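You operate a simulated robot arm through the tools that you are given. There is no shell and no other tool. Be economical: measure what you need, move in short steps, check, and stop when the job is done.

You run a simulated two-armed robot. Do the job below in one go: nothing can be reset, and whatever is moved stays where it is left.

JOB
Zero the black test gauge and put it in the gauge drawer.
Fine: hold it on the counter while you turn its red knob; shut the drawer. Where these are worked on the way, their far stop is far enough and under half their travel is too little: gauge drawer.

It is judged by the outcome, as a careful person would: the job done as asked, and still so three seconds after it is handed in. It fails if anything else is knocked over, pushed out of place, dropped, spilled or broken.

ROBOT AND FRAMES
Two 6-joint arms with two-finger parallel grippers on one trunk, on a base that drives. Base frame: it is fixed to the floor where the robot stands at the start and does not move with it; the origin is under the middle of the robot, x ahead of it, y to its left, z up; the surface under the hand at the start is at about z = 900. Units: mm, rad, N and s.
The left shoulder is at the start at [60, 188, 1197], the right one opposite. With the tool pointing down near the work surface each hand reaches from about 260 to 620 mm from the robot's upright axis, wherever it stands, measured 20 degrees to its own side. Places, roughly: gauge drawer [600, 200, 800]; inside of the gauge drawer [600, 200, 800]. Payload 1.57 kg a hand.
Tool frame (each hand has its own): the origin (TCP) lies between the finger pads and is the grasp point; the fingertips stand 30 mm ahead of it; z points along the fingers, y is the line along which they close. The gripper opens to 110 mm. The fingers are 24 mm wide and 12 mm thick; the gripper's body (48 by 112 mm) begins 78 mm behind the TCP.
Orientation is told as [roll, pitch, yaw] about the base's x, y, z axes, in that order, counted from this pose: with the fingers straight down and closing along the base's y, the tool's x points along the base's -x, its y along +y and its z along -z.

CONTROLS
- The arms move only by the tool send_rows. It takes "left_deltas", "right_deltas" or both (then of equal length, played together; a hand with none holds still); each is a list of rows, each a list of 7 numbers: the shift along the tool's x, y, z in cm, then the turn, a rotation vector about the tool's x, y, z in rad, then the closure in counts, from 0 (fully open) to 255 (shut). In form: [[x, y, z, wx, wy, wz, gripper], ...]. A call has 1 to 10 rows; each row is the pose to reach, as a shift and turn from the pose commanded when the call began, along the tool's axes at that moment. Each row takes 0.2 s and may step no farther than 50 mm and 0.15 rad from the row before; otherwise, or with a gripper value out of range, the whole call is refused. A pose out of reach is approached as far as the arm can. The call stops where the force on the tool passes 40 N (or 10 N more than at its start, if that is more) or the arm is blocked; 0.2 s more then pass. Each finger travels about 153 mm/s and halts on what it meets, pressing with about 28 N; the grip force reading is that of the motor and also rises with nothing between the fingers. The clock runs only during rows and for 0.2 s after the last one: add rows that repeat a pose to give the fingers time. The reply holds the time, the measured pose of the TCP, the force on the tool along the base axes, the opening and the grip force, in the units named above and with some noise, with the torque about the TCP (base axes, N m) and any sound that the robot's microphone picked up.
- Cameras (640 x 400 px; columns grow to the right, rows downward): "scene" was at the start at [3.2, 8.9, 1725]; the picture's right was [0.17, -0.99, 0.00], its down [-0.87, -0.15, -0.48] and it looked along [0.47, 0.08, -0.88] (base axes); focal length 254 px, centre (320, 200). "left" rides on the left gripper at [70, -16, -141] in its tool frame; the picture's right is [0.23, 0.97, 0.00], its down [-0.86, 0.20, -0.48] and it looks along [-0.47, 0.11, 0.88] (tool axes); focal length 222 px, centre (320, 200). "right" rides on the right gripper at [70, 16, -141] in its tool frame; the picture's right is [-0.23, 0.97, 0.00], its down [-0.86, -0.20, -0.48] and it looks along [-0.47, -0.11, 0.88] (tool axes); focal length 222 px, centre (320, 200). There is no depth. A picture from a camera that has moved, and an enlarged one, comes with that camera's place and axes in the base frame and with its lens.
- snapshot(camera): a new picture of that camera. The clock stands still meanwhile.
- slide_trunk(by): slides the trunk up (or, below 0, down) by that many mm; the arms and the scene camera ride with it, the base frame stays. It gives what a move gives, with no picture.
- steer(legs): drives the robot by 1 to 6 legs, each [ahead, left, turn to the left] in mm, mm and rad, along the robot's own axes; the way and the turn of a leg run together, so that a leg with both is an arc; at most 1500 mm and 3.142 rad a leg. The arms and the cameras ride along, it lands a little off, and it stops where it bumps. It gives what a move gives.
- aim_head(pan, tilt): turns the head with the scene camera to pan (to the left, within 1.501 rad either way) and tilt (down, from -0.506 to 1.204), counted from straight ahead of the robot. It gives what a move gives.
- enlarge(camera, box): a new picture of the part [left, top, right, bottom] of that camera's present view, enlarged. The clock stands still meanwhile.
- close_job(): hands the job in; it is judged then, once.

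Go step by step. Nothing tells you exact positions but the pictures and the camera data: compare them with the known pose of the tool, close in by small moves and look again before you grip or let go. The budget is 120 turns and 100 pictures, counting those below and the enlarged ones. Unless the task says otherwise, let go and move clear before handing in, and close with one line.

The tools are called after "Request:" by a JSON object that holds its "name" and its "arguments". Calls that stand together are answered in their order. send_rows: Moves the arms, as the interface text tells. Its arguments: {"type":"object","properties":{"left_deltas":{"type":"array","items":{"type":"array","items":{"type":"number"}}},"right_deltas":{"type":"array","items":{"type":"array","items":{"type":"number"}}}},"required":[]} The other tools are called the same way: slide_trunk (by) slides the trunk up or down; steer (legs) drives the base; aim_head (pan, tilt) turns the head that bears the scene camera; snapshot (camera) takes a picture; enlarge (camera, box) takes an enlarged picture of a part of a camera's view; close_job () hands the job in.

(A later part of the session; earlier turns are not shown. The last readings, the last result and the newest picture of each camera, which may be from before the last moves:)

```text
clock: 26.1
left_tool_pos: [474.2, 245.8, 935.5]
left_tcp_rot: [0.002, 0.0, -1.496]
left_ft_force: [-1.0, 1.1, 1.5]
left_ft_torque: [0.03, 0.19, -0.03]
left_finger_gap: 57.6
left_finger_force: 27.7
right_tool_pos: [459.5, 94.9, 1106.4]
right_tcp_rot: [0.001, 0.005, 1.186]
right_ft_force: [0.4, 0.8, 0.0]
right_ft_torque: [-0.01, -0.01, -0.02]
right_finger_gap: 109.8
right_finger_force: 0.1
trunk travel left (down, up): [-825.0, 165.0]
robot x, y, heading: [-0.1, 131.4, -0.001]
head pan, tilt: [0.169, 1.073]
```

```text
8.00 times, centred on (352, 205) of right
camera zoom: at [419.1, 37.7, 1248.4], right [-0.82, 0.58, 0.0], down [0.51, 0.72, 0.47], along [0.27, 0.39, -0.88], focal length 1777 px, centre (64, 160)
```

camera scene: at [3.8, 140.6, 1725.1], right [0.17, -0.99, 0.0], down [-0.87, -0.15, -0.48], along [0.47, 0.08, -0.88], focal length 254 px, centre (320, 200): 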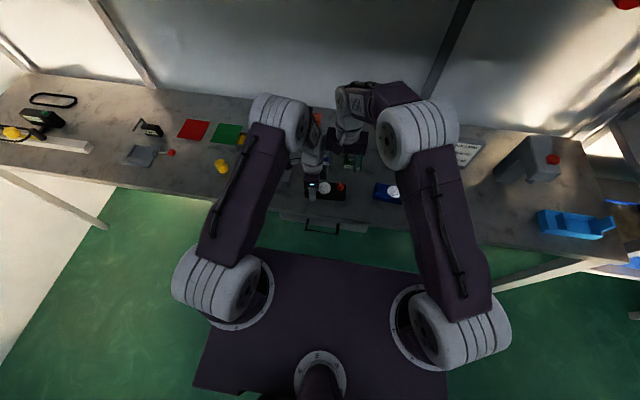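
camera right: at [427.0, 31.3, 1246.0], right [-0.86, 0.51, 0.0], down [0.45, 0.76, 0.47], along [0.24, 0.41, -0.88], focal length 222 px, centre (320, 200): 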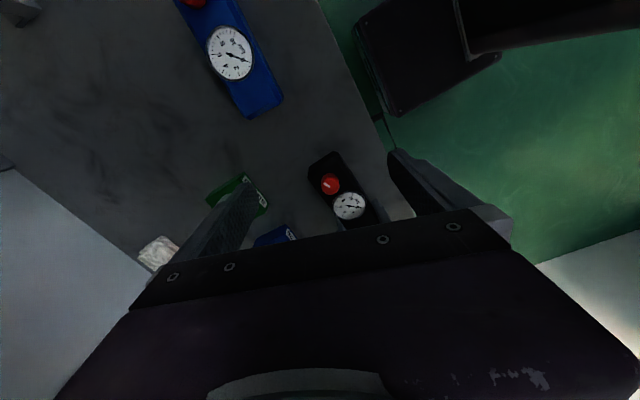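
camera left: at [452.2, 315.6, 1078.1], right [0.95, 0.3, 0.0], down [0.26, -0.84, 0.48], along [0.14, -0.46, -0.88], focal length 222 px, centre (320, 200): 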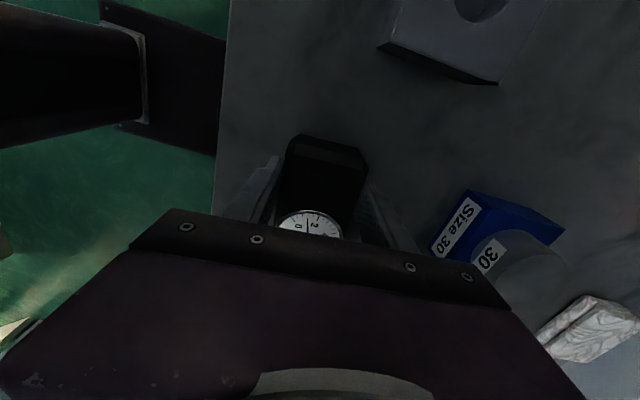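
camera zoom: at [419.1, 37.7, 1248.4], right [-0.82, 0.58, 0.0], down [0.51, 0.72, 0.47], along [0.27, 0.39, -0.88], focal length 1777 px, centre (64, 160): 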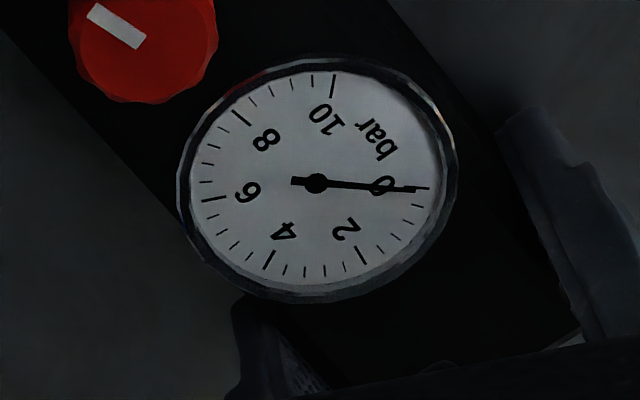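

The view is oblique, so needle parallax matters. I'll zoom further to compare the needle direction with the tick, from both cameras.

Request:
{"name": "enlarge", "arguments": {"camera": "right", "box": [343, 195, 385, 215]}}

Request:
{"name": "enlarge", "arguments": {"camera": "scene", "box": [323, 181, 332, 189]}}

```text
15.24 times, centred on (364, 205) of right
camera zoom: at [419.1, 37.7, 1248.4], right [-0.82, 0.58, 0.0], down [0.51, 0.72, 0.47], along [0.27, 0.39, -0.88], focal length 3385 px, centre (-350, 124)
```

zoom: 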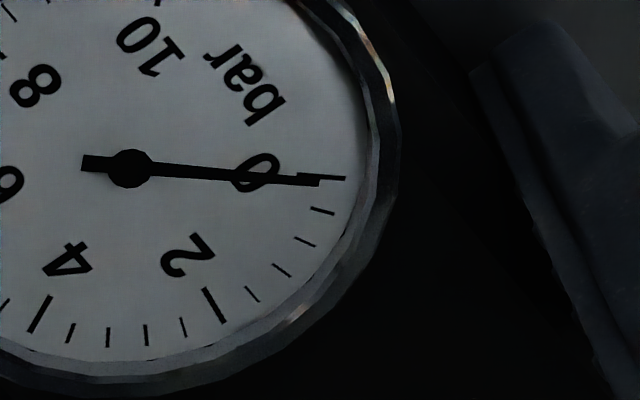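

```text
16.00 times, centred on (328, 185) of scene
camera zoom: at [2.7, 140.2, 1725.0], right [0.17, -0.99, 0.0], down [-0.87, -0.15, -0.48], along [0.47, 0.08, -0.88], focal length 4056 px, centre (200, 440)
```

zoom: 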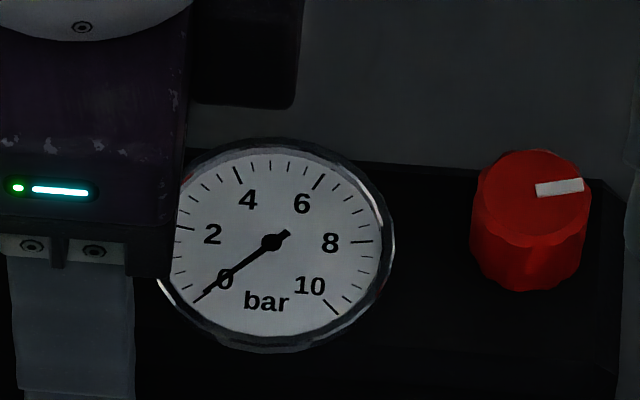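

The needle is parallel to the zero tick (4.6° against 4.7°), so the gauge reads zero. Next I'll move the right hand aside and regrip the gauge near its middle for carrying.

Request:
{"name": "send_rows", "arguments": {"left_deltas": [[0, 0, 0, 0, 0, 0, 120], [0, 0, 0, 0, 0, 0, 70], [0, 0, 0, 0, 0, 0, 40], [-2, 0.2, 0, 0, 0, 0, 40], [-4.3, 0.4, 0, 0, 0, 0, 40], [-4.3, 0.4, 0, 0, 0, 0, 40]], "right_deltas": [[2, 0, 0, 0, 0, 0, 0], [5, 0, 0, 0, 0, 0, 0], [8, 0, 0, 0, 0, 0, 0], [10, 0, 0, 0, 0, 0, 0], [10, 0, 0, 0, 0, 0, 0], [10, 0, 0, 0, 0, 0, 0]]}}

Request:
{"name": "snapshot", "arguments": {"camera": "left"}}

Request:
{"name": "snapshot", "arguments": {"camera": "right"}}

```text
clock: 27.5
left_tool_pos: [482.3, 203.7, 936.4]
left_tcp_rot: [0.004, 0.0, -1.498]
left_ft_force: [-0.3, 0.9, -0.1]
left_ft_torque: [-0.03, 0.01, 0.01]
left_finger_gap: 92.6
left_finger_force: 0.1
right_tool_pos: [423.1, 2.9, 1104.5]
right_tcp_rot: [0.002, 0.004, 1.186]
right_ft_force: [1.5, 0.7, -1.5]
right_ft_torque: [-0.02, 0.0, 0.01]
right_finger_gap: 110.2
right_finger_force: 0.1
trunk travel left (down, up): [-825.0, 165.0]
robot x, y, heading: [0.2, 133.7, -0.0]
head pan, tilt: [0.169, 1.073]
```

```text
60 pictures are left
camera left: at [460.3, 273.4, 1077.6], right [0.95, 0.3, 0.0], down [0.26, -0.84, 0.48], along [0.14, -0.46, -0.88], focal length 222 px, centre (320, 200)
```

left: 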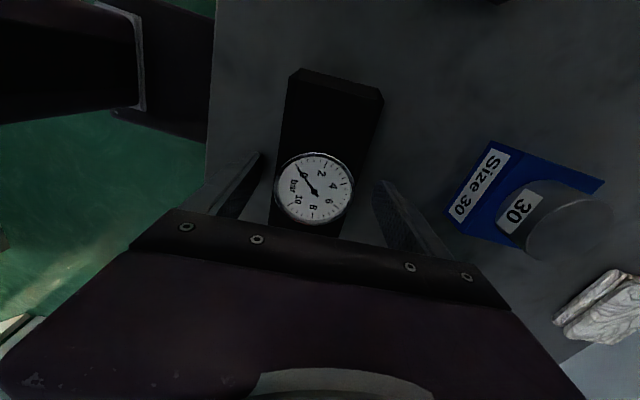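

```text
59 pictures are left
camera right: at [381.8, -53.8, 1247.6], right [-0.82, 0.58, 0.0], down [0.51, 0.72, 0.47], along [0.27, 0.39, -0.88], focal length 222 px, centre (320, 200)
```

right: 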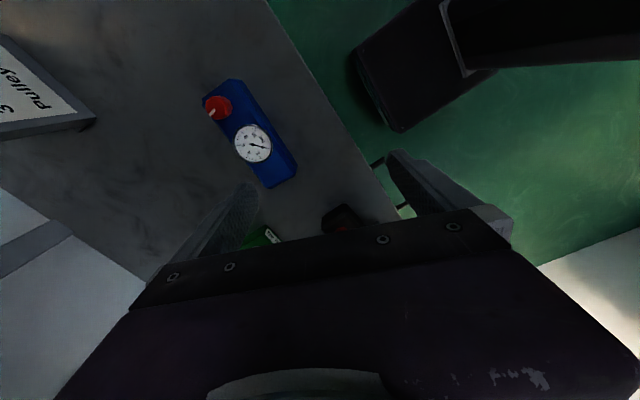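

The gauge is nearly centred in the hand. I'll close and lift it 5 cm as a check.

Request:
{"name": "send_rows", "arguments": {"left_deltas": [[0, -0.2, 0, 0, 0, 0, 100], [0, -0.2, 0, 0, 0, 0, 160], [0, -0.2, 0, 0, 0, 0, 255], [0, -0.2, 0, 0, 0, 0, 255], [0, -0.2, -0.5, 0, 0, 0, 255], [0, -0.2, -2, 0, 0, 0, 255], [0, -0.2, -4, 0, 0, 0, 255], [0, -0.2, -5, 0, 0, 0, 255]]}}

Request:
{"name": "snapshot", "arguments": {"camera": "left"}}

Request:
{"name": "snapshot", "arguments": {"camera": "scene"}}

```text
clock: 29.3
left_tool_pos: [478.0, 205.2, 986.2]
left_tcp_rot: [0.001, 0.002, -1.497]
left_ft_force: [-0.7, -0.1, -2.4]
left_ft_torque: [0.03, -0.03, 0.01]
left_finger_gap: 57.4
left_finger_force: 27.9
right_tool_pos: [422.3, 3.1, 1104.6]
right_tcp_rot: [0.002, 0.004, 1.187]
right_ft_force: [0.5, 0.1, -0.2]
right_ft_torque: [0.0, 0.01, 0.0]
right_finger_gap: 110.0
right_finger_force: 0.1
trunk travel left (down, up): [-825.0, 165.0]
robot x, y, heading: [1.3, 134.8, -0.002]
head pan, tilt: [0.169, 1.073]
```

```text
58 pictures are left
camera left: at [457.8, 273.7, 1128.2], right [0.95, 0.3, 0.0], down [0.26, -0.84, 0.48], along [0.14, -0.46, -0.88], focal length 222 px, centre (320, 200)
```

left: 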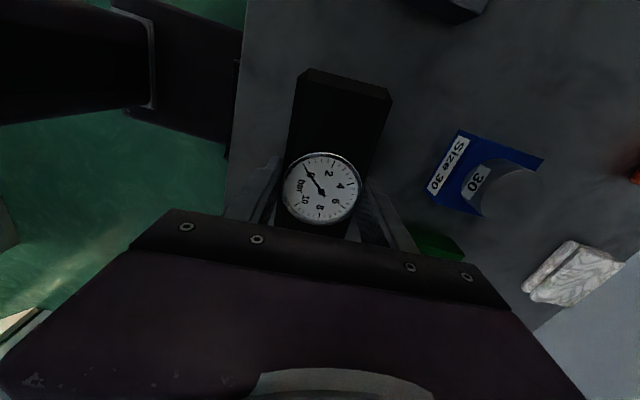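

```text
57 pictures are left
camera scene: at [3.5, 140.3, 1725.0], right [0.17, -0.99, 0.0], down [-0.87, -0.15, -0.48], along [0.47, 0.08, -0.88], focal length 254 px, centre (320, 200)
```

scene: 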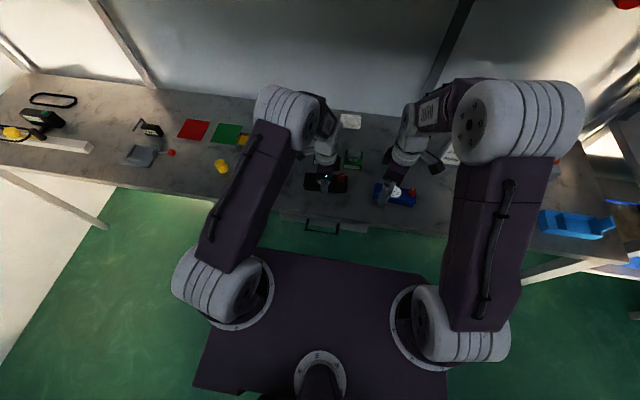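

The gauge is held level and weighs only about 0.25 kg. I'll raise it to the left out of the way and square the right hand's yaw ready for the drawer handle.

Request:
{"name": "send_rows", "arguments": {"left_deltas": [[0, 0, -3, 0, 0, 0, 255], [1, -1, -6, 0, 0, 0, 255], [3, -2, -9, 0, 0, 0, 255], [5, -3, -12, 0, 0, 0, 255], [7, -4, -15, 0, 0, 0, 255], [9, -5, -18, 0, 0, 0, 255], [11, -5, -20, 0, 0, 0, 255]], "right_deltas": [[0, 0, 0, 0, 0, -0.13, 0], [0, 0, 0, 0, 0, -0.26, 0], [0, 0, 0, 0, 0, -0.384, 40], [0, 0, 0, 0, 0, -0.384, 80], [0, 0, 0, 0, 0, -0.384, 120], [0, 0, 0, 0, 0, -0.384, 150], [0, 0, 0, 0, 0, -0.384, 150]]}}

Request:
{"name": "steer", "arguments": {"legs": [[-150, 0, 0]]}}

```text
clock: 30.9
left_tool_pos: [421.8, 308.2, 1181.6]
left_tcp_rot: [0.001, 0.0, -1.497]
left_ft_force: [0.4, 0.9, -2.8]
left_ft_torque: [0.01, 0.0, -0.02]
left_finger_gap: 57.8
left_finger_force: 28.2
right_tool_pos: [423.0, 3.6, 1103.7]
right_tcp_rot: [0.002, 0.005, 1.571]
right_ft_force: [0.6, 0.0, -0.1]
right_ft_torque: [-0.02, -0.02, -0.03]
right_finger_gap: 45.2
right_finger_force: 0.1
trunk travel left (down, up): [-825.0, 165.0]
robot x, y, heading: [3.3, 127.5, -0.004]
head pan, tilt: [0.169, 1.073]
```

```text
clock: 32.2
left_tool_pos: [280.3, 306.8, 1179.8]
left_tcp_rot: [-0.001, 0.0, -1.498]
left_ft_force: [1.2, -0.1, -2.0]
left_ft_torque: [0.06, 0.03, 0.0]
left_finger_gap: 57.2
left_finger_force: 27.7
right_tool_pos: [280.1, 2.1, 1104.2]
right_tcp_rot: [0.006, 0.003, 1.57]
right_ft_force: [0.9, 0.0, -0.4]
right_ft_torque: [0.01, 0.0, -0.01]
right_finger_gap: 45.3
right_finger_force: 0.1
trunk travel left (down, up): [-825.0, 165.0]
robot x, y, heading: [-145.1, 134.4, 0.003]
head pan, tilt: [0.169, 1.073]
```

Next I'll tilt the right hand so its fingers point forward and slightly down, closing vertically, and see how the arm takes it.

Request:
{"name": "send_rows", "arguments": {"right_deltas": [[0, 0, 0, 0.15, 0, 0, 150], [0, 0, 0, 0.3, 0, 0, 150], [0, 0, 0, 0.45, 0, 0, 150], [0, 0, 0, 0.6, 0, 0, 150], [0, 0, 0, 0.75, 0, 0, 150], [0, 0, 0, 0.9, 0, 0, 150], [0, 0, 0, 1.05, 0, 0, 150], [0, 0, 0, 1.2, 0, 0, 150]]}}

Request:
{"name": "snapshot", "arguments": {"camera": "scene"}}

Request:
{"name": "snapshot", "arguments": {"camera": "right"}}

```text
clock: 34.0
left_tool_pos: [278.3, 306.8, 1180.9]
left_tcp_rot: [0.001, 0.0, -1.499]
left_ft_force: [-0.1, -0.6, -2.6]
left_ft_torque: [0.05, 0.01, 0.01]
left_finger_gap: 57.7
left_finger_force: 27.3
right_tool_pos: [307.1, 18.9, 1083.6]
right_tcp_rot: [-1.195, 0.004, 1.569]
right_ft_force: [-0.9, -0.5, 0.3]
right_ft_torque: [0.0, 0.04, -0.01]
right_finger_gap: 45.4
right_finger_force: 0.0
right hand out of reach, approached as far as the arm can: row 3, 4, 5, 6, 7, 8
trunk travel left (down, up): [-825.0, 165.0]
robot x, y, heading: [-144.1, 133.8, -0.004]
head pan, tilt: [0.169, 1.073]
```

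```text
56 pictures are left
camera scene: at [-141.4, 140.6, 1725.1], right [0.17, -0.99, 0.0], down [-0.87, -0.15, -0.48], along [0.47, 0.08, -0.88], focal length 254 px, centre (320, 200)
```

scene: 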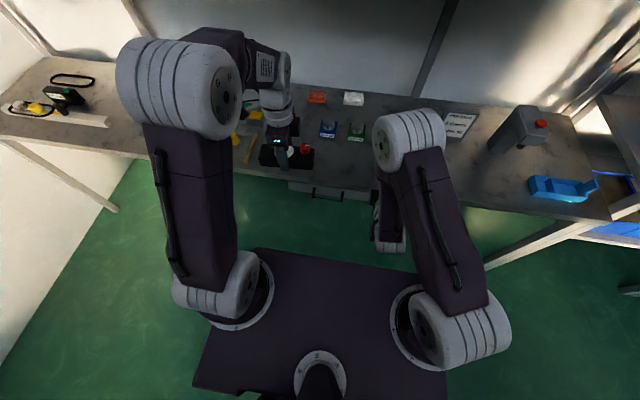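

```text
55 pictures are left
camera right: at [169.4, -50.4, 1121.4], right [-0.36, 0.22, -0.91], down [-0.37, 0.86, 0.36], along [0.86, 0.46, -0.22], focal length 222 px, centre (320, 200)
```

right: 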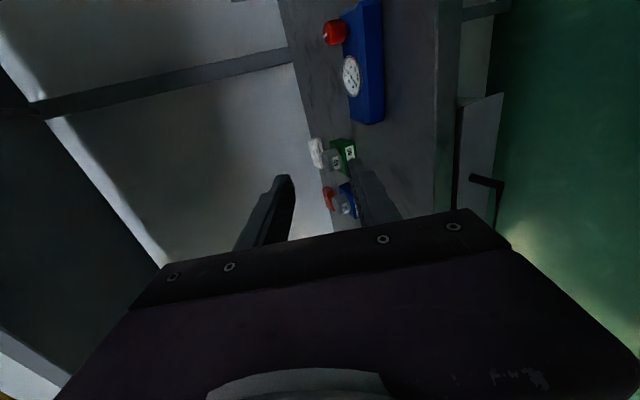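

The hand took the orientation, and the drawer front and handle are in view. I'll lower the trunk so the right hand can work at handle height; the gauge stays in front of and above the counter.

Request:
{"name": "slide_trunk", "arguments": {"by": -220}}

Request:
{"name": "snapshot", "arguments": {"camera": "right"}}

Request:
{"name": "aim_head", "arguments": {"pan": 0.0, "tilt": 0.9}}

Request:
{"name": "snapshot", "arguments": {"camera": "scene"}}

```text
clock: 36.4
left_tool_pos: [277.5, 306.4, 962.0]
left_tcp_rot: [0.003, 0.001, -1.499]
left_ft_force: [-0.1, 0.3, -2.4]
left_ft_torque: [0.05, -0.01, 0.02]
left_finger_gap: 57.6
left_finger_force: 27.6
right_tool_pos: [307.0, 18.4, 865.2]
right_tcp_rot: [-1.196, 0.006, 1.569]
right_ft_force: [0.0, -0.2, 0.3]
right_ft_torque: [0.0, 0.01, 0.03]
right_finger_gap: 45.3
right_finger_force: 0.1
trunk travel left (down, up): [-605.0, 385.0]
robot x, y, heading: [-145.0, 129.0, 0.0]
head pan, tilt: [0.169, 1.073]
```

```text
54 pictures are left
camera right: at [169.6, -50.5, 901.8], right [-0.36, 0.22, -0.91], down [-0.37, 0.86, 0.36], along [0.86, 0.46, -0.22], focal length 222 px, centre (320, 200)
```

right: 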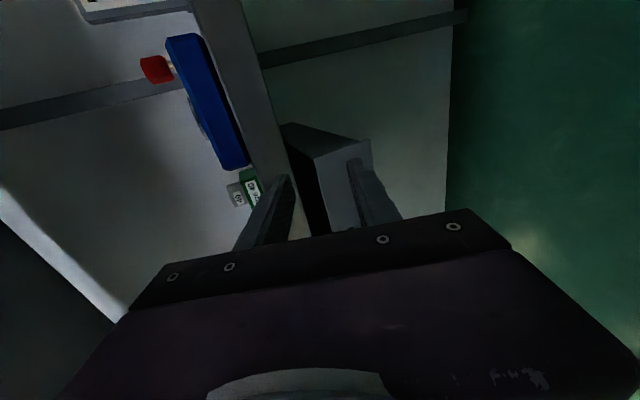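

```text
clock: 37.1
left_tool_pos: [277.4, 305.3, 961.1]
left_tcp_rot: [0.002, -0.002, -1.499]
left_ft_force: [0.5, -0.4, -3.0]
left_ft_torque: [0.01, 0.01, -0.04]
left_finger_gap: 57.6
left_finger_force: 28.7
right_tool_pos: [307.1, 17.4, 864.8]
right_tcp_rot: [-1.197, 0.004, 1.57]
right_ft_force: [-0.6, 1.5, 0.7]
right_ft_torque: [-0.02, -0.01, 0.01]
right_finger_gap: 45.2
right_finger_force: 0.1
trunk travel left (down, up): [-605.0, 385.0]
robot x, y, heading: [-145.4, 130.6, 0.002]
head pan, tilt: [0.0, 0.901]
```

```text
53 pictures are left
camera scene: at [-130.2, 129.7, 1517.1], right [0.0, -1.0, 0.0], down [-0.78, 0.0, -0.62], along [0.62, 0.0, -0.78], focal length 254 px, centre (320, 200)
```

scene: 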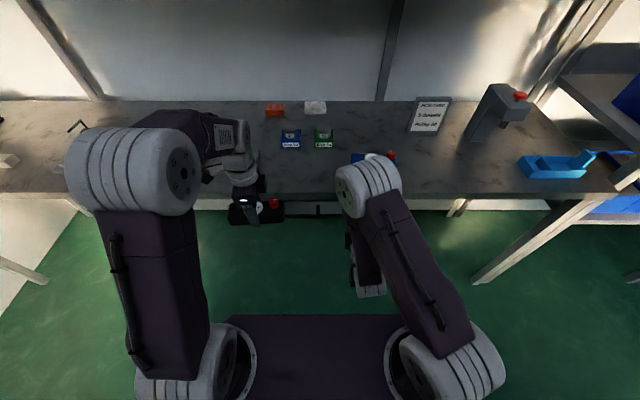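

I'll zoom on the drawer front to refine the handle position.

Request:
{"name": "enlarge", "arguments": {"camera": "scene", "box": [210, 150, 370, 250]}}

```text
4.00 times, centred on (290, 200) of scene
camera zoom: at [-130.2, 129.7, 1517.1], right [0.0, -1.0, 0.0], down [-0.78, 0.0, -0.62], along [0.62, 0.0, -0.78], focal length 1014 px, centre (440, 200)
```

zoom: 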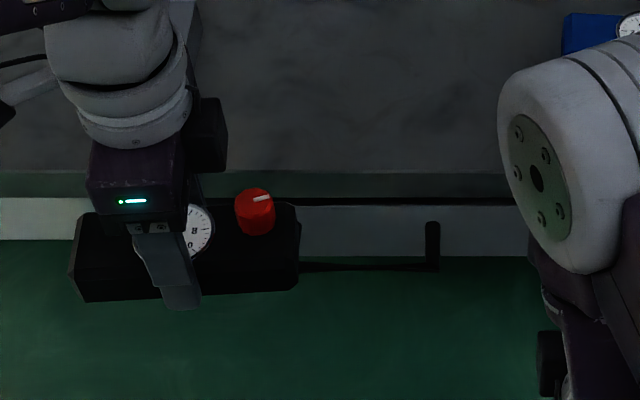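

The handle bar is at about x 356, z 813, running from y 134 to 257; the drawer front is near x 400. I'll move the gauge farther left and up, and bring the right hand in front of the bar.

Request:
{"name": "send_rows", "arguments": {"left_deltas": [[2, 0, -2, 0, 0, 0, 255], [5, 0, -4, 0, 0, 0, 255], [8, 0, -6, 0, 0, 0, 255], [10, 0, -8, 0, 0, 0, 255], [10, 0, -8, 0, 0, 0, 255], [10, 0, -8, 0, 0, 0, 255]], "right_deltas": [[0, 0, 0, 0, 0, 0, 150], [0, 1.7, 0.4, 0, 0, 0, 150], [-4, 3.4, 0.8, 0, 0, 0, 150], [-8, 5.1, 1.2, 0, 0, 0, 150], [-12, 5.1, 1.2, 0, 0, 0, 150], [-16.5, 5.1, 1.2, 0, 0, 0, 150]]}}

Request:
{"name": "snapshot", "arguments": {"camera": "right"}}

Request:
{"name": "snapshot", "arguments": {"camera": "scene"}}

```text
clock: 38.5
left_tool_pos: [268.2, 407.4, 1040.0]
left_tcp_rot: [0.003, -0.002, -1.502]
left_ft_force: [-0.1, -0.2, -3.0]
left_ft_torque: [0.02, -0.02, 0.02]
left_finger_gap: 57.5
left_finger_force: 27.3
right_tool_pos: [294.7, 184.5, 814.8]
right_tcp_rot: [-1.195, 0.006, 1.568]
right_ft_force: [-0.3, 0.5, -0.6]
right_ft_torque: [-0.02, 0.03, 0.01]
right_finger_gap: 45.2
right_finger_force: 0.0
trunk travel left (down, up): [-605.0, 385.0]
robot x, y, heading: [-145.1, 134.2, 0.0]
head pan, tilt: [0.0, 0.901]
```

```text
51 pictures are left
camera right: at [158.4, 115.7, 853.4], right [-0.36, 0.22, -0.91], down [-0.37, 0.86, 0.36], along [0.86, 0.46, -0.22], focal length 222 px, centre (320, 200)
```

right: 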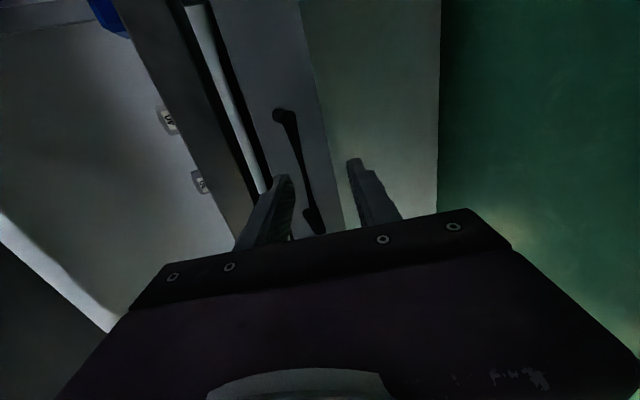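

```text
50 pictures are left
camera scene: at [-131.0, 131.1, 1517.1], right [0.0, -1.0, 0.0], down [-0.78, 0.0, -0.62], along [0.62, 0.0, -0.78], focal length 254 px, centre (320, 200)
```

scene: 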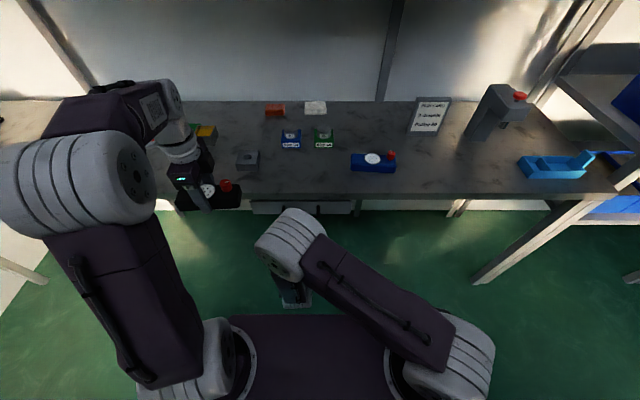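

The projections agree with the estimate. I'll advance so the bar sits between the pads and close.

Request:
{"name": "send_rows", "arguments": {"right_deltas": [[0, -0.6, 1.7, 0, 0, 0, 150], [0, -1.2, 3.4, 0, 0, 0, 150], [0, -1.9, 5.2, 0, 0, 0, 150], [0, -1.9, 5.2, 0, 0, 0, 150]]}}

Request:
{"name": "snapshot", "arguments": {"camera": "right"}}

```text
clock: 39.5
left_tool_pos: [268.7, 407.2, 1041.5]
left_tcp_rot: [0.002, 0.0, -1.5]
left_ft_force: [0.1, 0.5, -3.4]
left_ft_torque: [0.03, -0.01, 0.01]
left_finger_gap: 57.7
left_finger_force: 28.0
right_tool_pos: [354.6, 182.6, 812.1]
right_tcp_rot: [-1.197, 0.006, 1.569]
right_ft_force: [0.6, 0.0, -0.2]
right_ft_torque: [0.0, -0.01, -0.02]
right_finger_gap: 45.1
right_finger_force: 0.1
trunk travel left (down, up): [-605.0, 385.0]
robot x, y, heading: [-147.7, 132.6, -0.003]
head pan, tilt: [0.0, 0.901]
```

```text
49 pictures are left
camera right: at [217.4, 114.3, 849.7], right [-0.36, 0.22, -0.91], down [-0.37, 0.86, 0.36], along [0.86, 0.46, -0.22], focal length 222 px, centre (320, 200)
```

right: 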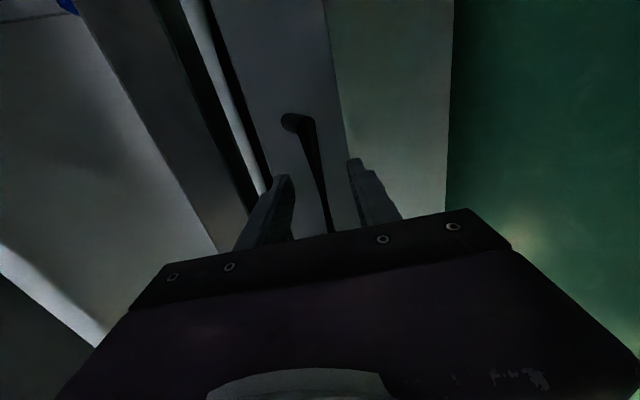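

The bar sits midway between the fingers. I'll close, then pull back 10 cm with the arm.

Request:
{"name": "send_rows", "arguments": {"right_deltas": [[0, 0, 0, 0, 0, 0, 200], [0, 0, 0, 0, 0, 0, 255], [0, 0, 0, 0, 0, 0, 255], [0, 0.37, -0.93, 0, 0, 0, 255], [0, 0.73, -1.86, 0, 0, 0, 255], [0, 1.28, -3.25, 0, 0, 0, 255], [0, 1.83, -4.65, 0, 0, 0, 255], [0, 2.56, -6.5, 0, 0, 0, 255], [0, 3.3, -8.4, 0, 0, 0, 255], [0, 3.66, -9.3, 0, 0, 0, 255]]}}

Request:
{"name": "snapshot", "arguments": {"camera": "scene"}}

```text
clock: 41.7
left_tool_pos: [272.4, 412.9, 1038.1]
left_tcp_rot: [-0.002, -0.003, -1.497]
left_ft_force: [-0.1, -0.8, -3.5]
left_ft_torque: [0.04, -0.03, 0.03]
left_finger_gap: 57.6
left_finger_force: 28.3
right_tool_pos: [271.1, 181.0, 812.7]
right_tcp_rot: [-1.201, -0.012, 1.528]
right_ft_force: [-0.6, 19.7, -33.3]
right_ft_torque: [-0.63, 0.1, 0.24]
right_finger_gap: 14.2
right_finger_force: 30.6
trunk travel left (down, up): [-605.0, 385.0]
robot x, y, heading: [-146.6, 134.6, -0.004]
head pan, tilt: [0.0, 0.901]
```

```text
48 pictures are left
camera scene: at [-125.1, 136.2, 1516.6], right [0.0, -1.0, 0.0], down [-0.79, 0.0, -0.62], along [0.62, 0.0, -0.79], focal length 254 px, centre (320, 200)
```

scene: 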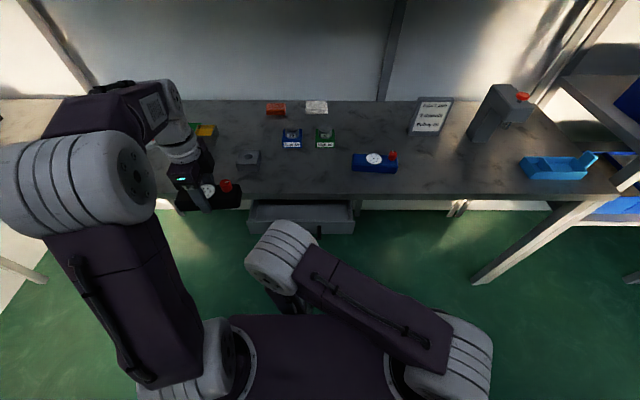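

The drawer is out about 8 cm, with some side load on the hand. I'll ease it and then pull further by driving the base back.

Request:
{"name": "send_rows", "arguments": {"right_deltas": [[-0.1, 0.15, 0.05, 0, 0, 0, 255], [-0.2, 0.3, 0.1, 0, 0, 0, 255], [-0.2, 0.3, 0.1, 0, 0, 0, 255]]}}

Request:
{"name": "steer", "arguments": {"legs": [[-100, 0, 0]]}}

Request:
{"name": "snapshot", "arguments": {"camera": "scene"}}

```text
clock: 42.5
left_tool_pos: [269.7, 410.7, 1038.7]
left_tcp_rot: [0.002, -0.004, -1.499]
left_ft_force: [-0.2, 0.4, -2.3]
left_ft_torque: [0.02, 0.0, 0.03]
left_finger_gap: 57.6
left_finger_force: 28.0
right_tool_pos: [269.3, 177.7, 812.3]
right_tcp_rot: [-1.199, -0.011, 1.525]
right_ft_force: [-1.4, 15.0, -13.7]
right_ft_torque: [-0.67, 0.14, 0.2]
right_finger_gap: 14.1
right_finger_force: 30.5
trunk travel left (down, up): [-605.0, 385.0]
robot x, y, heading: [-144.3, 133.2, -0.004]
head pan, tilt: [0.0, 0.901]
```

```text
clock: 43.6
left_tool_pos: [167.2, 411.2, 1041.0]
left_tcp_rot: [0.0, -0.001, -1.497]
left_ft_force: [0.6, 0.2, -1.6]
left_ft_torque: [0.04, -0.03, 0.01]
left_finger_gap: 57.8
left_finger_force: 27.8
right_tool_pos: [168.8, 177.1, 812.4]
right_tcp_rot: [-1.203, -0.015, 1.527]
right_ft_force: [1.5, 9.0, -13.7]
right_ft_torque: [-0.51, 0.1, 0.7]
right_finger_gap: 14.1
right_finger_force: 30.2
trunk travel left (down, up): [-605.0, 385.0]
robot x, y, heading: [-247.8, 127.4, -0.0]
head pan, tilt: [0.0, 0.901]
```

```text
47 pictures are left
camera scene: at [-231.0, 131.9, 1517.2], right [0.0, -1.0, 0.0], down [-0.78, 0.0, -0.62], along [0.62, 0.0, -0.78], focal length 254 px, centre (320, 200)
```

scene: 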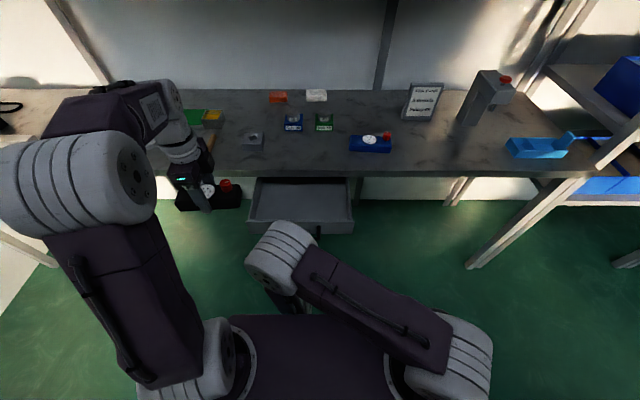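

The drawer is out about 19 cm, empty, and sliding freely. I'll keep backing toward its stop.

Request:
{"name": "steer", "arguments": {"legs": [[-80, 0, 0]]}}

Request:
{"name": "snapshot", "arguments": {"camera": "scene"}}

```text
clock: 44.7
left_tool_pos: [84.8, 409.6, 1040.8]
left_tcp_rot: [0.003, -0.002, -1.497]
left_ft_force: [-0.4, -0.4, -1.7]
left_ft_torque: [0.0, 0.0, 0.02]
left_finger_gap: 57.7
left_finger_force: 28.3
right_tool_pos: [88.4, 178.9, 813.7]
right_tcp_rot: [-1.208, -0.018, 1.523]
right_ft_force: [1.0, 3.5, 8.0]
right_ft_torque: [-0.94, -0.14, -0.41]
right_finger_gap: 14.3
right_finger_force: 30.7
trunk travel left (down, up): [-605.0, 385.0]
robot x, y, heading: [-327.2, 128.6, 0.001]
head pan, tilt: [0.0, 0.901]
```

```text
46 pictures are left
camera scene: at [-312.0, 130.7, 1517.3], right [0.0, -1.0, 0.0], down [-0.78, 0.0, -0.62], along [0.62, 0.0, -0.78], focal length 254 px, centre (320, 200)
```

scene: 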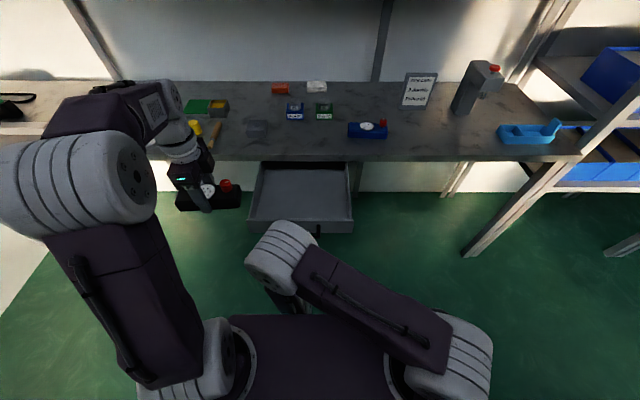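

The drawer is out about 27 cm, well past half of its travel, with ample room inside. Keeping the handle held, I'll bring the gauge over the drawer, staying high first.

Request:
{"name": "send_rows", "arguments": {"left_deltas": [[-2, 2, 0, 0, 0, 0, 255], [-5, 4.5, 0, 0, 0, 0, 255], [-8, 7, 0, 0, 0, 0, 255], [-11, 9.5, 0, 0, 0, 0, 255], [-14, 11.5, 0, 0, 0, 0, 255], [-17, 12.5, 0, 0, 0, 0, 255], [-19.5, 12.5, 1, 0, 0, 0, 255], [-21.4, 12.5, 2, 0, 0, 0, 255]]}}

Request:
{"name": "snapshot", "arguments": {"camera": "scene"}}

Request:
{"name": "snapshot", "arguments": {"camera": "left"}}

```text
clock: 46.5
left_tool_pos: [227.5, 203.4, 1023.4]
left_tcp_rot: [0.002, 0.001, -1.495]
left_ft_force: [-0.1, -0.4, -2.4]
left_ft_torque: [0.02, -0.01, 0.03]
left_finger_gap: 57.9
left_finger_force: 28.0
right_tool_pos: [89.2, 177.5, 813.1]
right_tcp_rot: [-1.207, -0.018, 1.524]
right_ft_force: [0.2, 2.6, 7.2]
right_ft_torque: [-0.6, -0.04, 0.64]
right_finger_gap: 14.2
right_finger_force: 30.3
trunk travel left (down, up): [-605.0, 385.0]
robot x, y, heading: [-323.1, 131.7, 0.002]
head pan, tilt: [0.0, 0.901]
```

```text
45 pictures are left
camera scene: at [-311.5, 130.1, 1517.2], right [0.0, -1.0, 0.0], down [-0.78, 0.0, -0.62], along [0.62, 0.0, -0.78], focal length 254 px, centre (320, 200)
```

scene: 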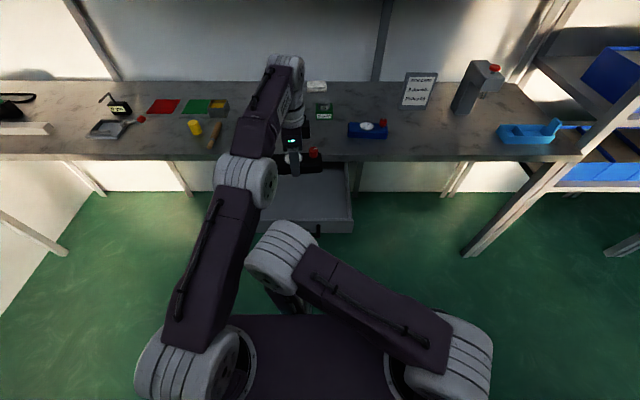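

```text
44 pictures are left
camera left: at [206.0, 273.3, 1164.6], right [0.95, 0.3, 0.0], down [0.26, -0.84, 0.48], along [0.15, -0.46, -0.88], focal length 222 px, centre (320, 200)
```

left: 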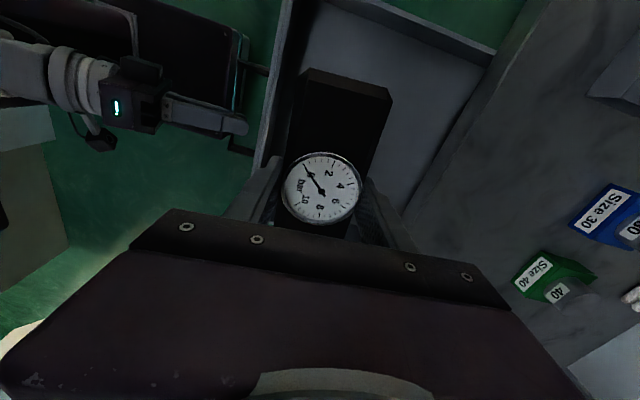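

The gauge is over the drawer and still reads zero. I'll lower it in stages.

Request:
{"name": "send_rows", "arguments": {"left_deltas": [[0, 0.8, 3, 0, 0, 0, 255], [0, 0.8, 6, 0, 0, 0, 255], [0, 0.8, 9, 0, 0, 0, 255], [0, 0.8, 12, 0, 0, 0, 255]]}}

Request:
{"name": "snapshot", "arguments": {"camera": "scene"}}

Request:
{"name": "snapshot", "arguments": {"camera": "left"}}

```text
clock: 47.5
left_tool_pos: [232.5, 205.3, 901.5]
left_tcp_rot: [0.001, 0.001, -1.497]
left_ft_force: [1.4, 0.1, -2.8]
left_ft_torque: [0.07, 0.01, 0.01]
left_finger_gap: 57.8
left_finger_force: 28.1
right_tool_pos: [88.4, 177.9, 812.5]
right_tcp_rot: [-1.208, -0.018, 1.524]
right_ft_force: [1.2, 3.7, 7.7]
right_ft_torque: [-0.66, -0.07, 0.36]
right_finger_gap: 14.3
right_finger_force: 30.6
trunk travel left (down, up): [-605.0, 385.0]
robot x, y, heading: [-325.1, 131.0, 0.004]
head pan, tilt: [0.0, 0.901]
```

```text
43 pictures are left
camera scene: at [-311.3, 130.3, 1517.2], right [0.0, -1.0, 0.0], down [-0.78, 0.0, -0.62], along [0.62, 0.0, -0.78], focal length 254 px, centre (320, 200)
```

scene: 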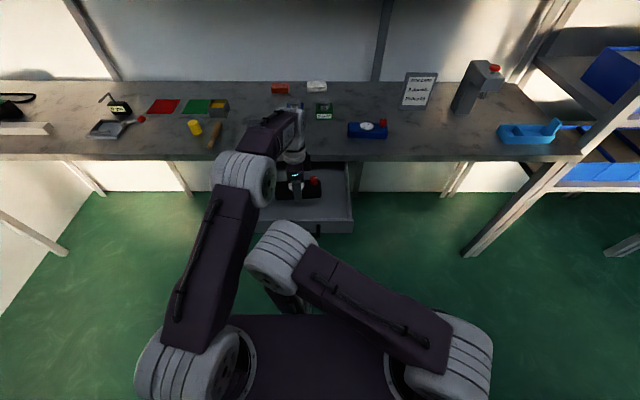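

```text
42 pictures are left
camera left: at [211.3, 275.2, 1042.8], right [0.95, 0.3, 0.0], down [0.26, -0.84, 0.48], along [0.15, -0.46, -0.88], focal length 222 px, centre (320, 200)
```

left: 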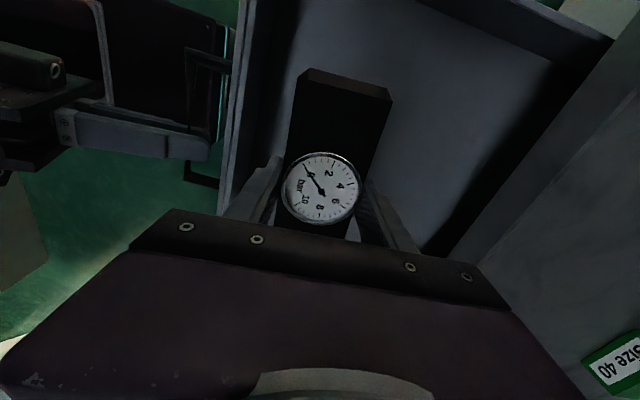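

There is clear space around it. I'll lower to just above the expected floor (TCP about 812).

Request:
{"name": "send_rows", "arguments": {"left_deltas": [[0, 0, 3, 0, 0, 0, 255], [0, 0, 5.5, 0, 0, 0, 255], [0, 0, 7.5, 0, 0, 0, 255], [0, 0, 8.3, 0, 0, 0, 255], [0, 0, 8.8, 0, 0, 0, 255], [0, 0, 8.8, 0, 0, 0, 255]]}}

Request:
{"name": "snapshot", "arguments": {"camera": "left"}}

```text
clock: 48.9
left_tool_pos: [236.0, 205.8, 812.8]
left_tcp_rot: [0.002, 0.001, -1.496]
left_ft_force: [-0.2, 0.0, -3.0]
left_ft_torque: [0.04, 0.01, -0.02]
left_finger_gap: 57.4
left_finger_force: 28.1
right_tool_pos: [89.0, 177.6, 813.3]
right_tcp_rot: [-1.207, -0.018, 1.522]
right_ft_force: [0.4, 2.7, 9.5]
right_ft_torque: [-0.69, -0.07, 0.28]
right_finger_gap: 14.3
right_finger_force: 30.3
trunk travel left (down, up): [-605.0, 385.0]
robot x, y, heading: [-323.4, 130.0, 0.001]
head pan, tilt: [0.0, 0.901]
```

```text
41 pictures are left
camera left: at [214.5, 275.6, 954.8], right [0.95, 0.3, 0.0], down [0.26, -0.84, 0.48], along [0.15, -0.46, -0.88], focal length 222 px, centre (320, 200)
```

left: 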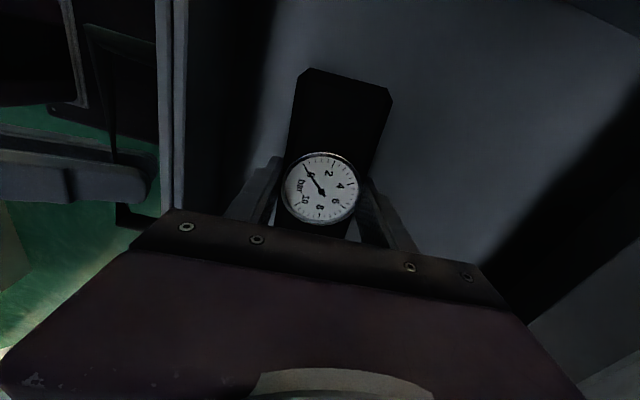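

Not touching yet. I'll lower in 3–4 mm steps and watch the force.

Request:
{"name": "send_rows", "arguments": {"left_deltas": [[0, 0, 0.3, 0, 0, 0, 255], [0, 0, 0.6, 0, 0, 0, 255], [0, 0, 0.9, 0, 0, 0, 255], [0, 0, 0.9, 0, 0, 0, 255]]}}

```text
clock: 49.9
left_tool_pos: [234.8, 207.2, 806.1]
left_tcp_rot: [0.004, -0.002, -1.495]
left_ft_force: [-11.3, -1.1, 27.2]
left_ft_torque: [0.3, 1.27, 0.13]
left_finger_gap: 57.6
left_finger_force: 27.9
right_tool_pos: [87.4, 177.1, 813.7]
right_tcp_rot: [-1.206, -0.017, 1.526]
right_ft_force: [13.6, 6.3, -7.1]
right_ft_torque: [-0.72, 0.03, 0.06]
right_finger_gap: 14.4
right_finger_force: 30.4
trunk travel left (down, up): [-605.0, 385.0]
robot x, y, heading: [-324.8, 132.4, 0.003]
head pan, tilt: [0.0, 0.901]
```

The gauge is on the drawer floor (27 N). I'll ease up slightly, open, and rise straight out.

Request:
{"name": "send_rows", "arguments": {"left_deltas": [[0, 0, -0.2, 0, 0, 0, 255], [0, 0, -0.2, 0, 0, 0, 110], [0, 0, -0.2, 0, 0, 0, 70], [0, 0, -0.2, 0, 0, 0, 70], [0, 0, -2, 0, 0, 0, 70], [0, 0, -5, 0, 0, 0, 70], [0, 0, -9, 0, 0, 0, 70], [0, 0, -13, 0, 0, 0, 70], [0, 0, -17, 0, 0, 0, 70]]}}

Request:
{"name": "snapshot", "arguments": {"camera": "left"}}

Request:
{"name": "snapshot", "arguments": {"camera": "scene"}}

```text
clock: 51.9
left_tool_pos: [235.7, 206.8, 974.7]
left_tcp_rot: [0.0, 0.0, -1.496]
left_ft_force: [0.3, 0.0, -0.3]
left_ft_torque: [-0.03, -0.04, -0.02]
left_finger_gap: 79.9
left_finger_force: 0.0
right_tool_pos: [88.7, 178.4, 812.2]
right_tcp_rot: [-1.208, -0.017, 1.523]
right_ft_force: [-0.8, 4.4, 6.0]
right_ft_torque: [-0.71, -0.1, 0.22]
right_finger_gap: 14.3
right_finger_force: 30.4
trunk travel left (down, up): [-605.0, 385.0]
robot x, y, heading: [-324.9, 130.2, 0.005]
head pan, tilt: [0.0, 0.901]
```

```text
40 pictures are left
camera left: at [214.3, 276.5, 1116.3], right [0.95, 0.3, 0.0], down [0.26, -0.84, 0.48], along [0.15, -0.46, -0.88], focal length 222 px, centre (320, 200)
```

left: 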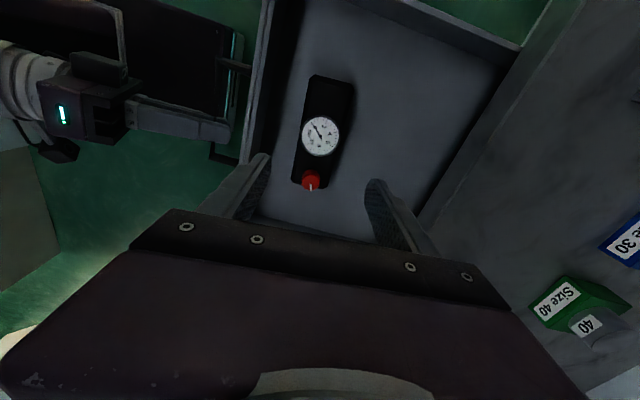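

```text
39 pictures are left
camera scene: at [-312.2, 130.5, 1517.1], right [0.0, -1.0, 0.0], down [-0.78, 0.0, -0.62], along [0.62, 0.0, -0.78], focal length 254 px, centre (320, 200)
```

scene: 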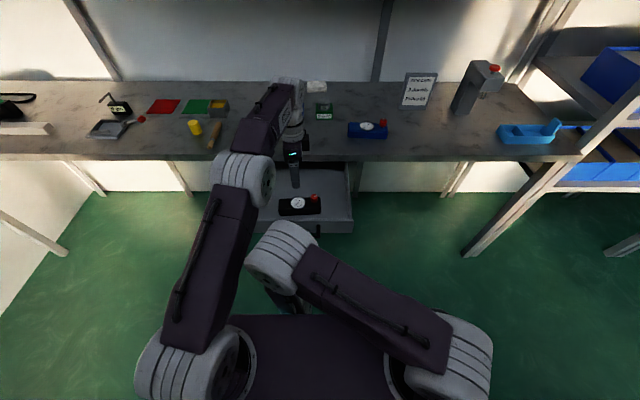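

The gauge sits flat in the drawer. I'll retract the left hand up and to the side before pushing the drawer shut.

Request:
{"name": "send_rows", "arguments": {"left_deltas": [[0, 0, -4, 0, 0, 0, 70], [1.9, 0, -7, 0, 0, 0, 70], [4.4, 0, -9, 0, 0, 0, 70], [7.4, -1, -9, 0, 0, 0, 70], [10.4, -3, -9, 0, 0, 0, 70], [13.4, -5.5, -9, 0, 0, 0, 70], [16.4, -8, -9, 0, 0, 0, 70], [19.4, -10.5, -9, 0, 0, 0, 70], [21.4, -12.5, -9, 0, 0, 0, 70]]}}

Request:
{"name": "steer", "arguments": {"legs": [[130, 0, 0]]}}

Request:
{"name": "snapshot", "arguments": {"camera": "scene"}}

```text
clock: 53.9
left_tool_pos: [205.7, 418.7, 1071.9]
left_tcp_rot: [-0.003, -0.001, -1.497]
left_ft_force: [-0.5, -0.5, -0.9]
left_ft_torque: [0.02, 0.03, 0.02]
left_finger_gap: 79.7
left_finger_force: 0.0
left hand out of reach, approached as far as the arm can: row 1, 2, 3, 5, 6, 7, 8, 9
right_tool_pos: [87.8, 178.4, 813.3]
right_tcp_rot: [-1.207, -0.019, 1.525]
right_ft_force: [-0.2, 4.4, 7.2]
right_ft_torque: [-1.02, -0.13, -0.56]
right_finger_gap: 14.1
right_finger_force: 30.7
trunk travel left (down, up): [-605.0, 385.0]
robot x, y, heading: [-326.2, 131.4, 0.0]
head pan, tilt: [0.0, 0.901]
```

```text
clock: 55.2
left_tool_pos: [335.3, 417.6, 1071.7]
left_tcp_rot: [-0.003, -0.001, -1.497]
left_ft_force: [0.8, -0.7, -0.1]
left_ft_torque: [-0.02, 0.03, 0.04]
left_finger_gap: 79.9
left_finger_force: 0.1
right_tool_pos: [220.5, 178.1, 813.6]
right_tcp_rot: [-1.207, -0.02, 1.523]
right_ft_force: [-2.2, -2.8, 12.2]
right_ft_torque: [-0.91, -0.06, -0.29]
right_finger_gap: 14.5
right_finger_force: 30.1
trunk travel left (down, up): [-605.0, 385.0]
robot x, y, heading: [-194.3, 131.3, 0.002]
head pan, tilt: [0.0, 0.901]
```

```text
38 pictures are left
camera scene: at [-180.7, 129.4, 1517.1], right [0.0, -1.0, 0.0], down [-0.78, 0.0, -0.62], along [0.62, 0.0, -0.78], focal length 254 px, centre (320, 200)
```

scene: 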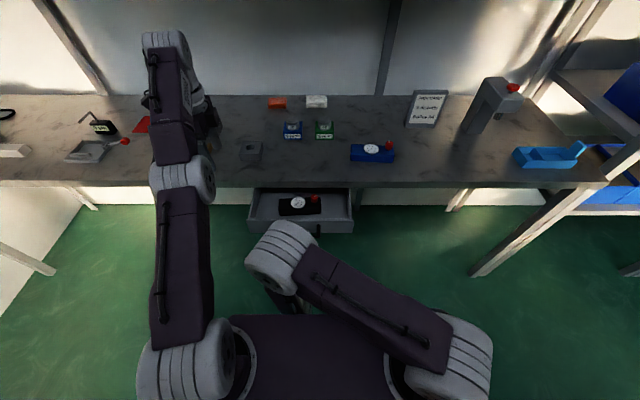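

The drawer is half shut and the gauge sits still. Before driving on I'll pull the left arm back so it stays off the counter.

Request:
{"name": "send_rows", "arguments": {"left_deltas": [[0, -3, -1, 0, 0, 0, 70], [0, -6, -2, 0, 0, 0, 70], [0, -9, -3, 0, 0, 0, 70], [0, -12, -4, 0, 0, 0, 70], [0, -15, -5, 0, 0, 0, 70], [0, -18, -5, 0, 0, 0, 70]]}}

Request:
{"name": "steer", "arguments": {"legs": [[110, 0, 0]]}}

Request:
{"name": "snapshot", "arguments": {"camera": "scene"}}

```text
clock: 56.6
left_tool_pos: [156.9, 406.8, 1121.1]
left_tcp_rot: [-0.004, 0.0, -1.494]
left_ft_force: [-0.2, 0.1, -1.1]
left_ft_torque: [-0.04, -0.02, 0.0]
left_finger_gap: 79.8
left_finger_force: 0.0
left hand out of reach, approached as far as the arm can: row 1
right_tool_pos: [218.8, 178.1, 813.5]
right_tcp_rot: [-1.208, -0.018, 1.522]
right_ft_force: [-0.9, -2.3, -3.9]
right_ft_torque: [-0.89, 0.04, -0.15]
right_finger_gap: 14.3
right_finger_force: 31.3
trunk travel left (down, up): [-605.0, 385.0]
robot x, y, heading: [-197.0, 131.6, 0.001]
head pan, tilt: [0.0, 0.901]
```

```text
clock: 57.8
left_tool_pos: [268.3, 407.8, 1120.4]
left_tcp_rot: [-0.004, -0.001, -1.494]
left_ft_force: [-0.3, 0.8, 0.7]
left_ft_torque: [-0.01, 0.03, -0.01]
left_finger_gap: 79.8
left_finger_force: 0.0
right_tool_pos: [331.1, 177.2, 813.1]
right_tcp_rot: [-1.209, -0.017, 1.525]
right_ft_force: [-0.7, -4.8, 3.9]
right_ft_torque: [-0.8, -0.02, 0.07]
right_finger_gap: 14.0
right_finger_force: 30.2
trunk travel left (down, up): [-605.0, 385.0]
robot x, y, heading: [-84.0, 130.6, 0.001]
head pan, tilt: [0.0, 0.901]
```

```text
37 pictures are left
camera scene: at [-69.7, 129.3, 1517.0], right [0.0, -1.0, 0.0], down [-0.78, 0.0, -0.62], along [0.62, 0.0, -0.78], focal length 254 px, centre (320, 200)
```

scene: 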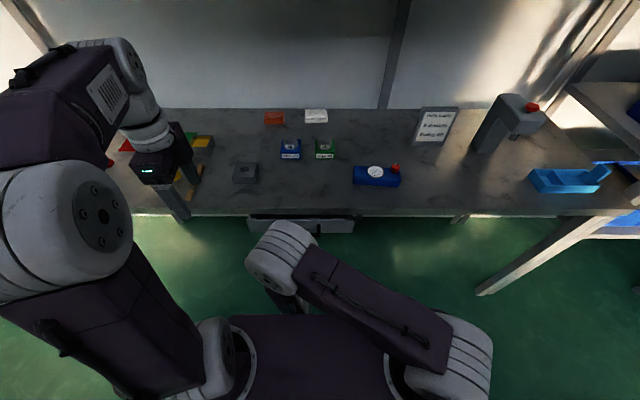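

About 23 mm remain. I'll push the rest with the arm in small steps; the force limit guards the stop.

Request:
{"name": "send_rows", "arguments": {"right_deltas": [[0, -0.22, 0.56, 0, 0, 0, 255], [0, -0.44, 1.12, 0, 0, 0, 255], [0, -0.66, 1.67, 0, 0, 0, 255], [0, -0.81, 2.05, 0, 0, 0, 255], [0, -0.92, 2.33, 0, 0, 0, 255], [0, -1.02, 2.6, 0, 0, 0, 255], [0, -1.1, 2.8, 0, 0, 0, 255]]}}

Request:
{"name": "snapshot", "arguments": {"camera": "right"}}

```text
clock: 59.3
left_tool_pos: [265.4, 407.4, 1122.5]
left_tcp_rot: [-0.002, -0.001, -1.495]
left_ft_force: [0.6, -0.1, -0.6]
left_ft_torque: [-0.01, 0.02, -0.01]
left_finger_gap: 80.0
left_finger_force: 0.1
right_tool_pos: [354.5, 175.3, 810.6]
right_tcp_rot: [-1.2, -0.011, 1.524]
right_ft_force: [-11.8, 0.4, 2.7]
right_ft_torque: [-0.83, 0.0, 0.04]
right_finger_gap: 14.2
right_finger_force: 30.7
trunk travel left (down, up): [-605.0, 385.0]
robot x, y, heading: [-87.2, 134.6, 0.003]
head pan, tilt: [0.0, 0.901]
stopped in row 7 (right hand): the force on the tool passed its limit at 48 N (the readings are from after the stop); the commanded pose is now the measured one
```

```text
36 pictures are left
camera right: at [214.3, 111.7, 846.9], right [-0.34, 0.25, -0.9], down [-0.33, 0.87, 0.37], along [0.88, 0.43, -0.21], focal length 222 px, centre (320, 200)
```

right: 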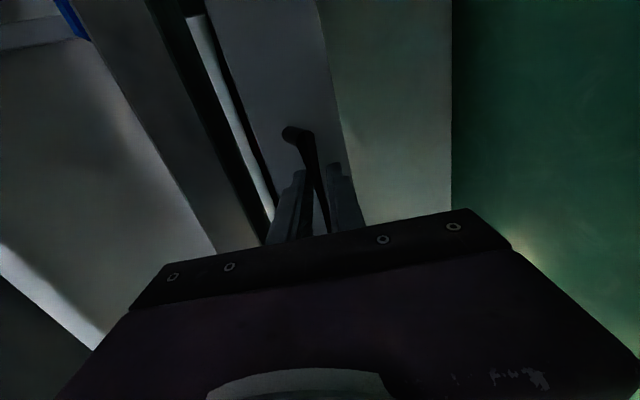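

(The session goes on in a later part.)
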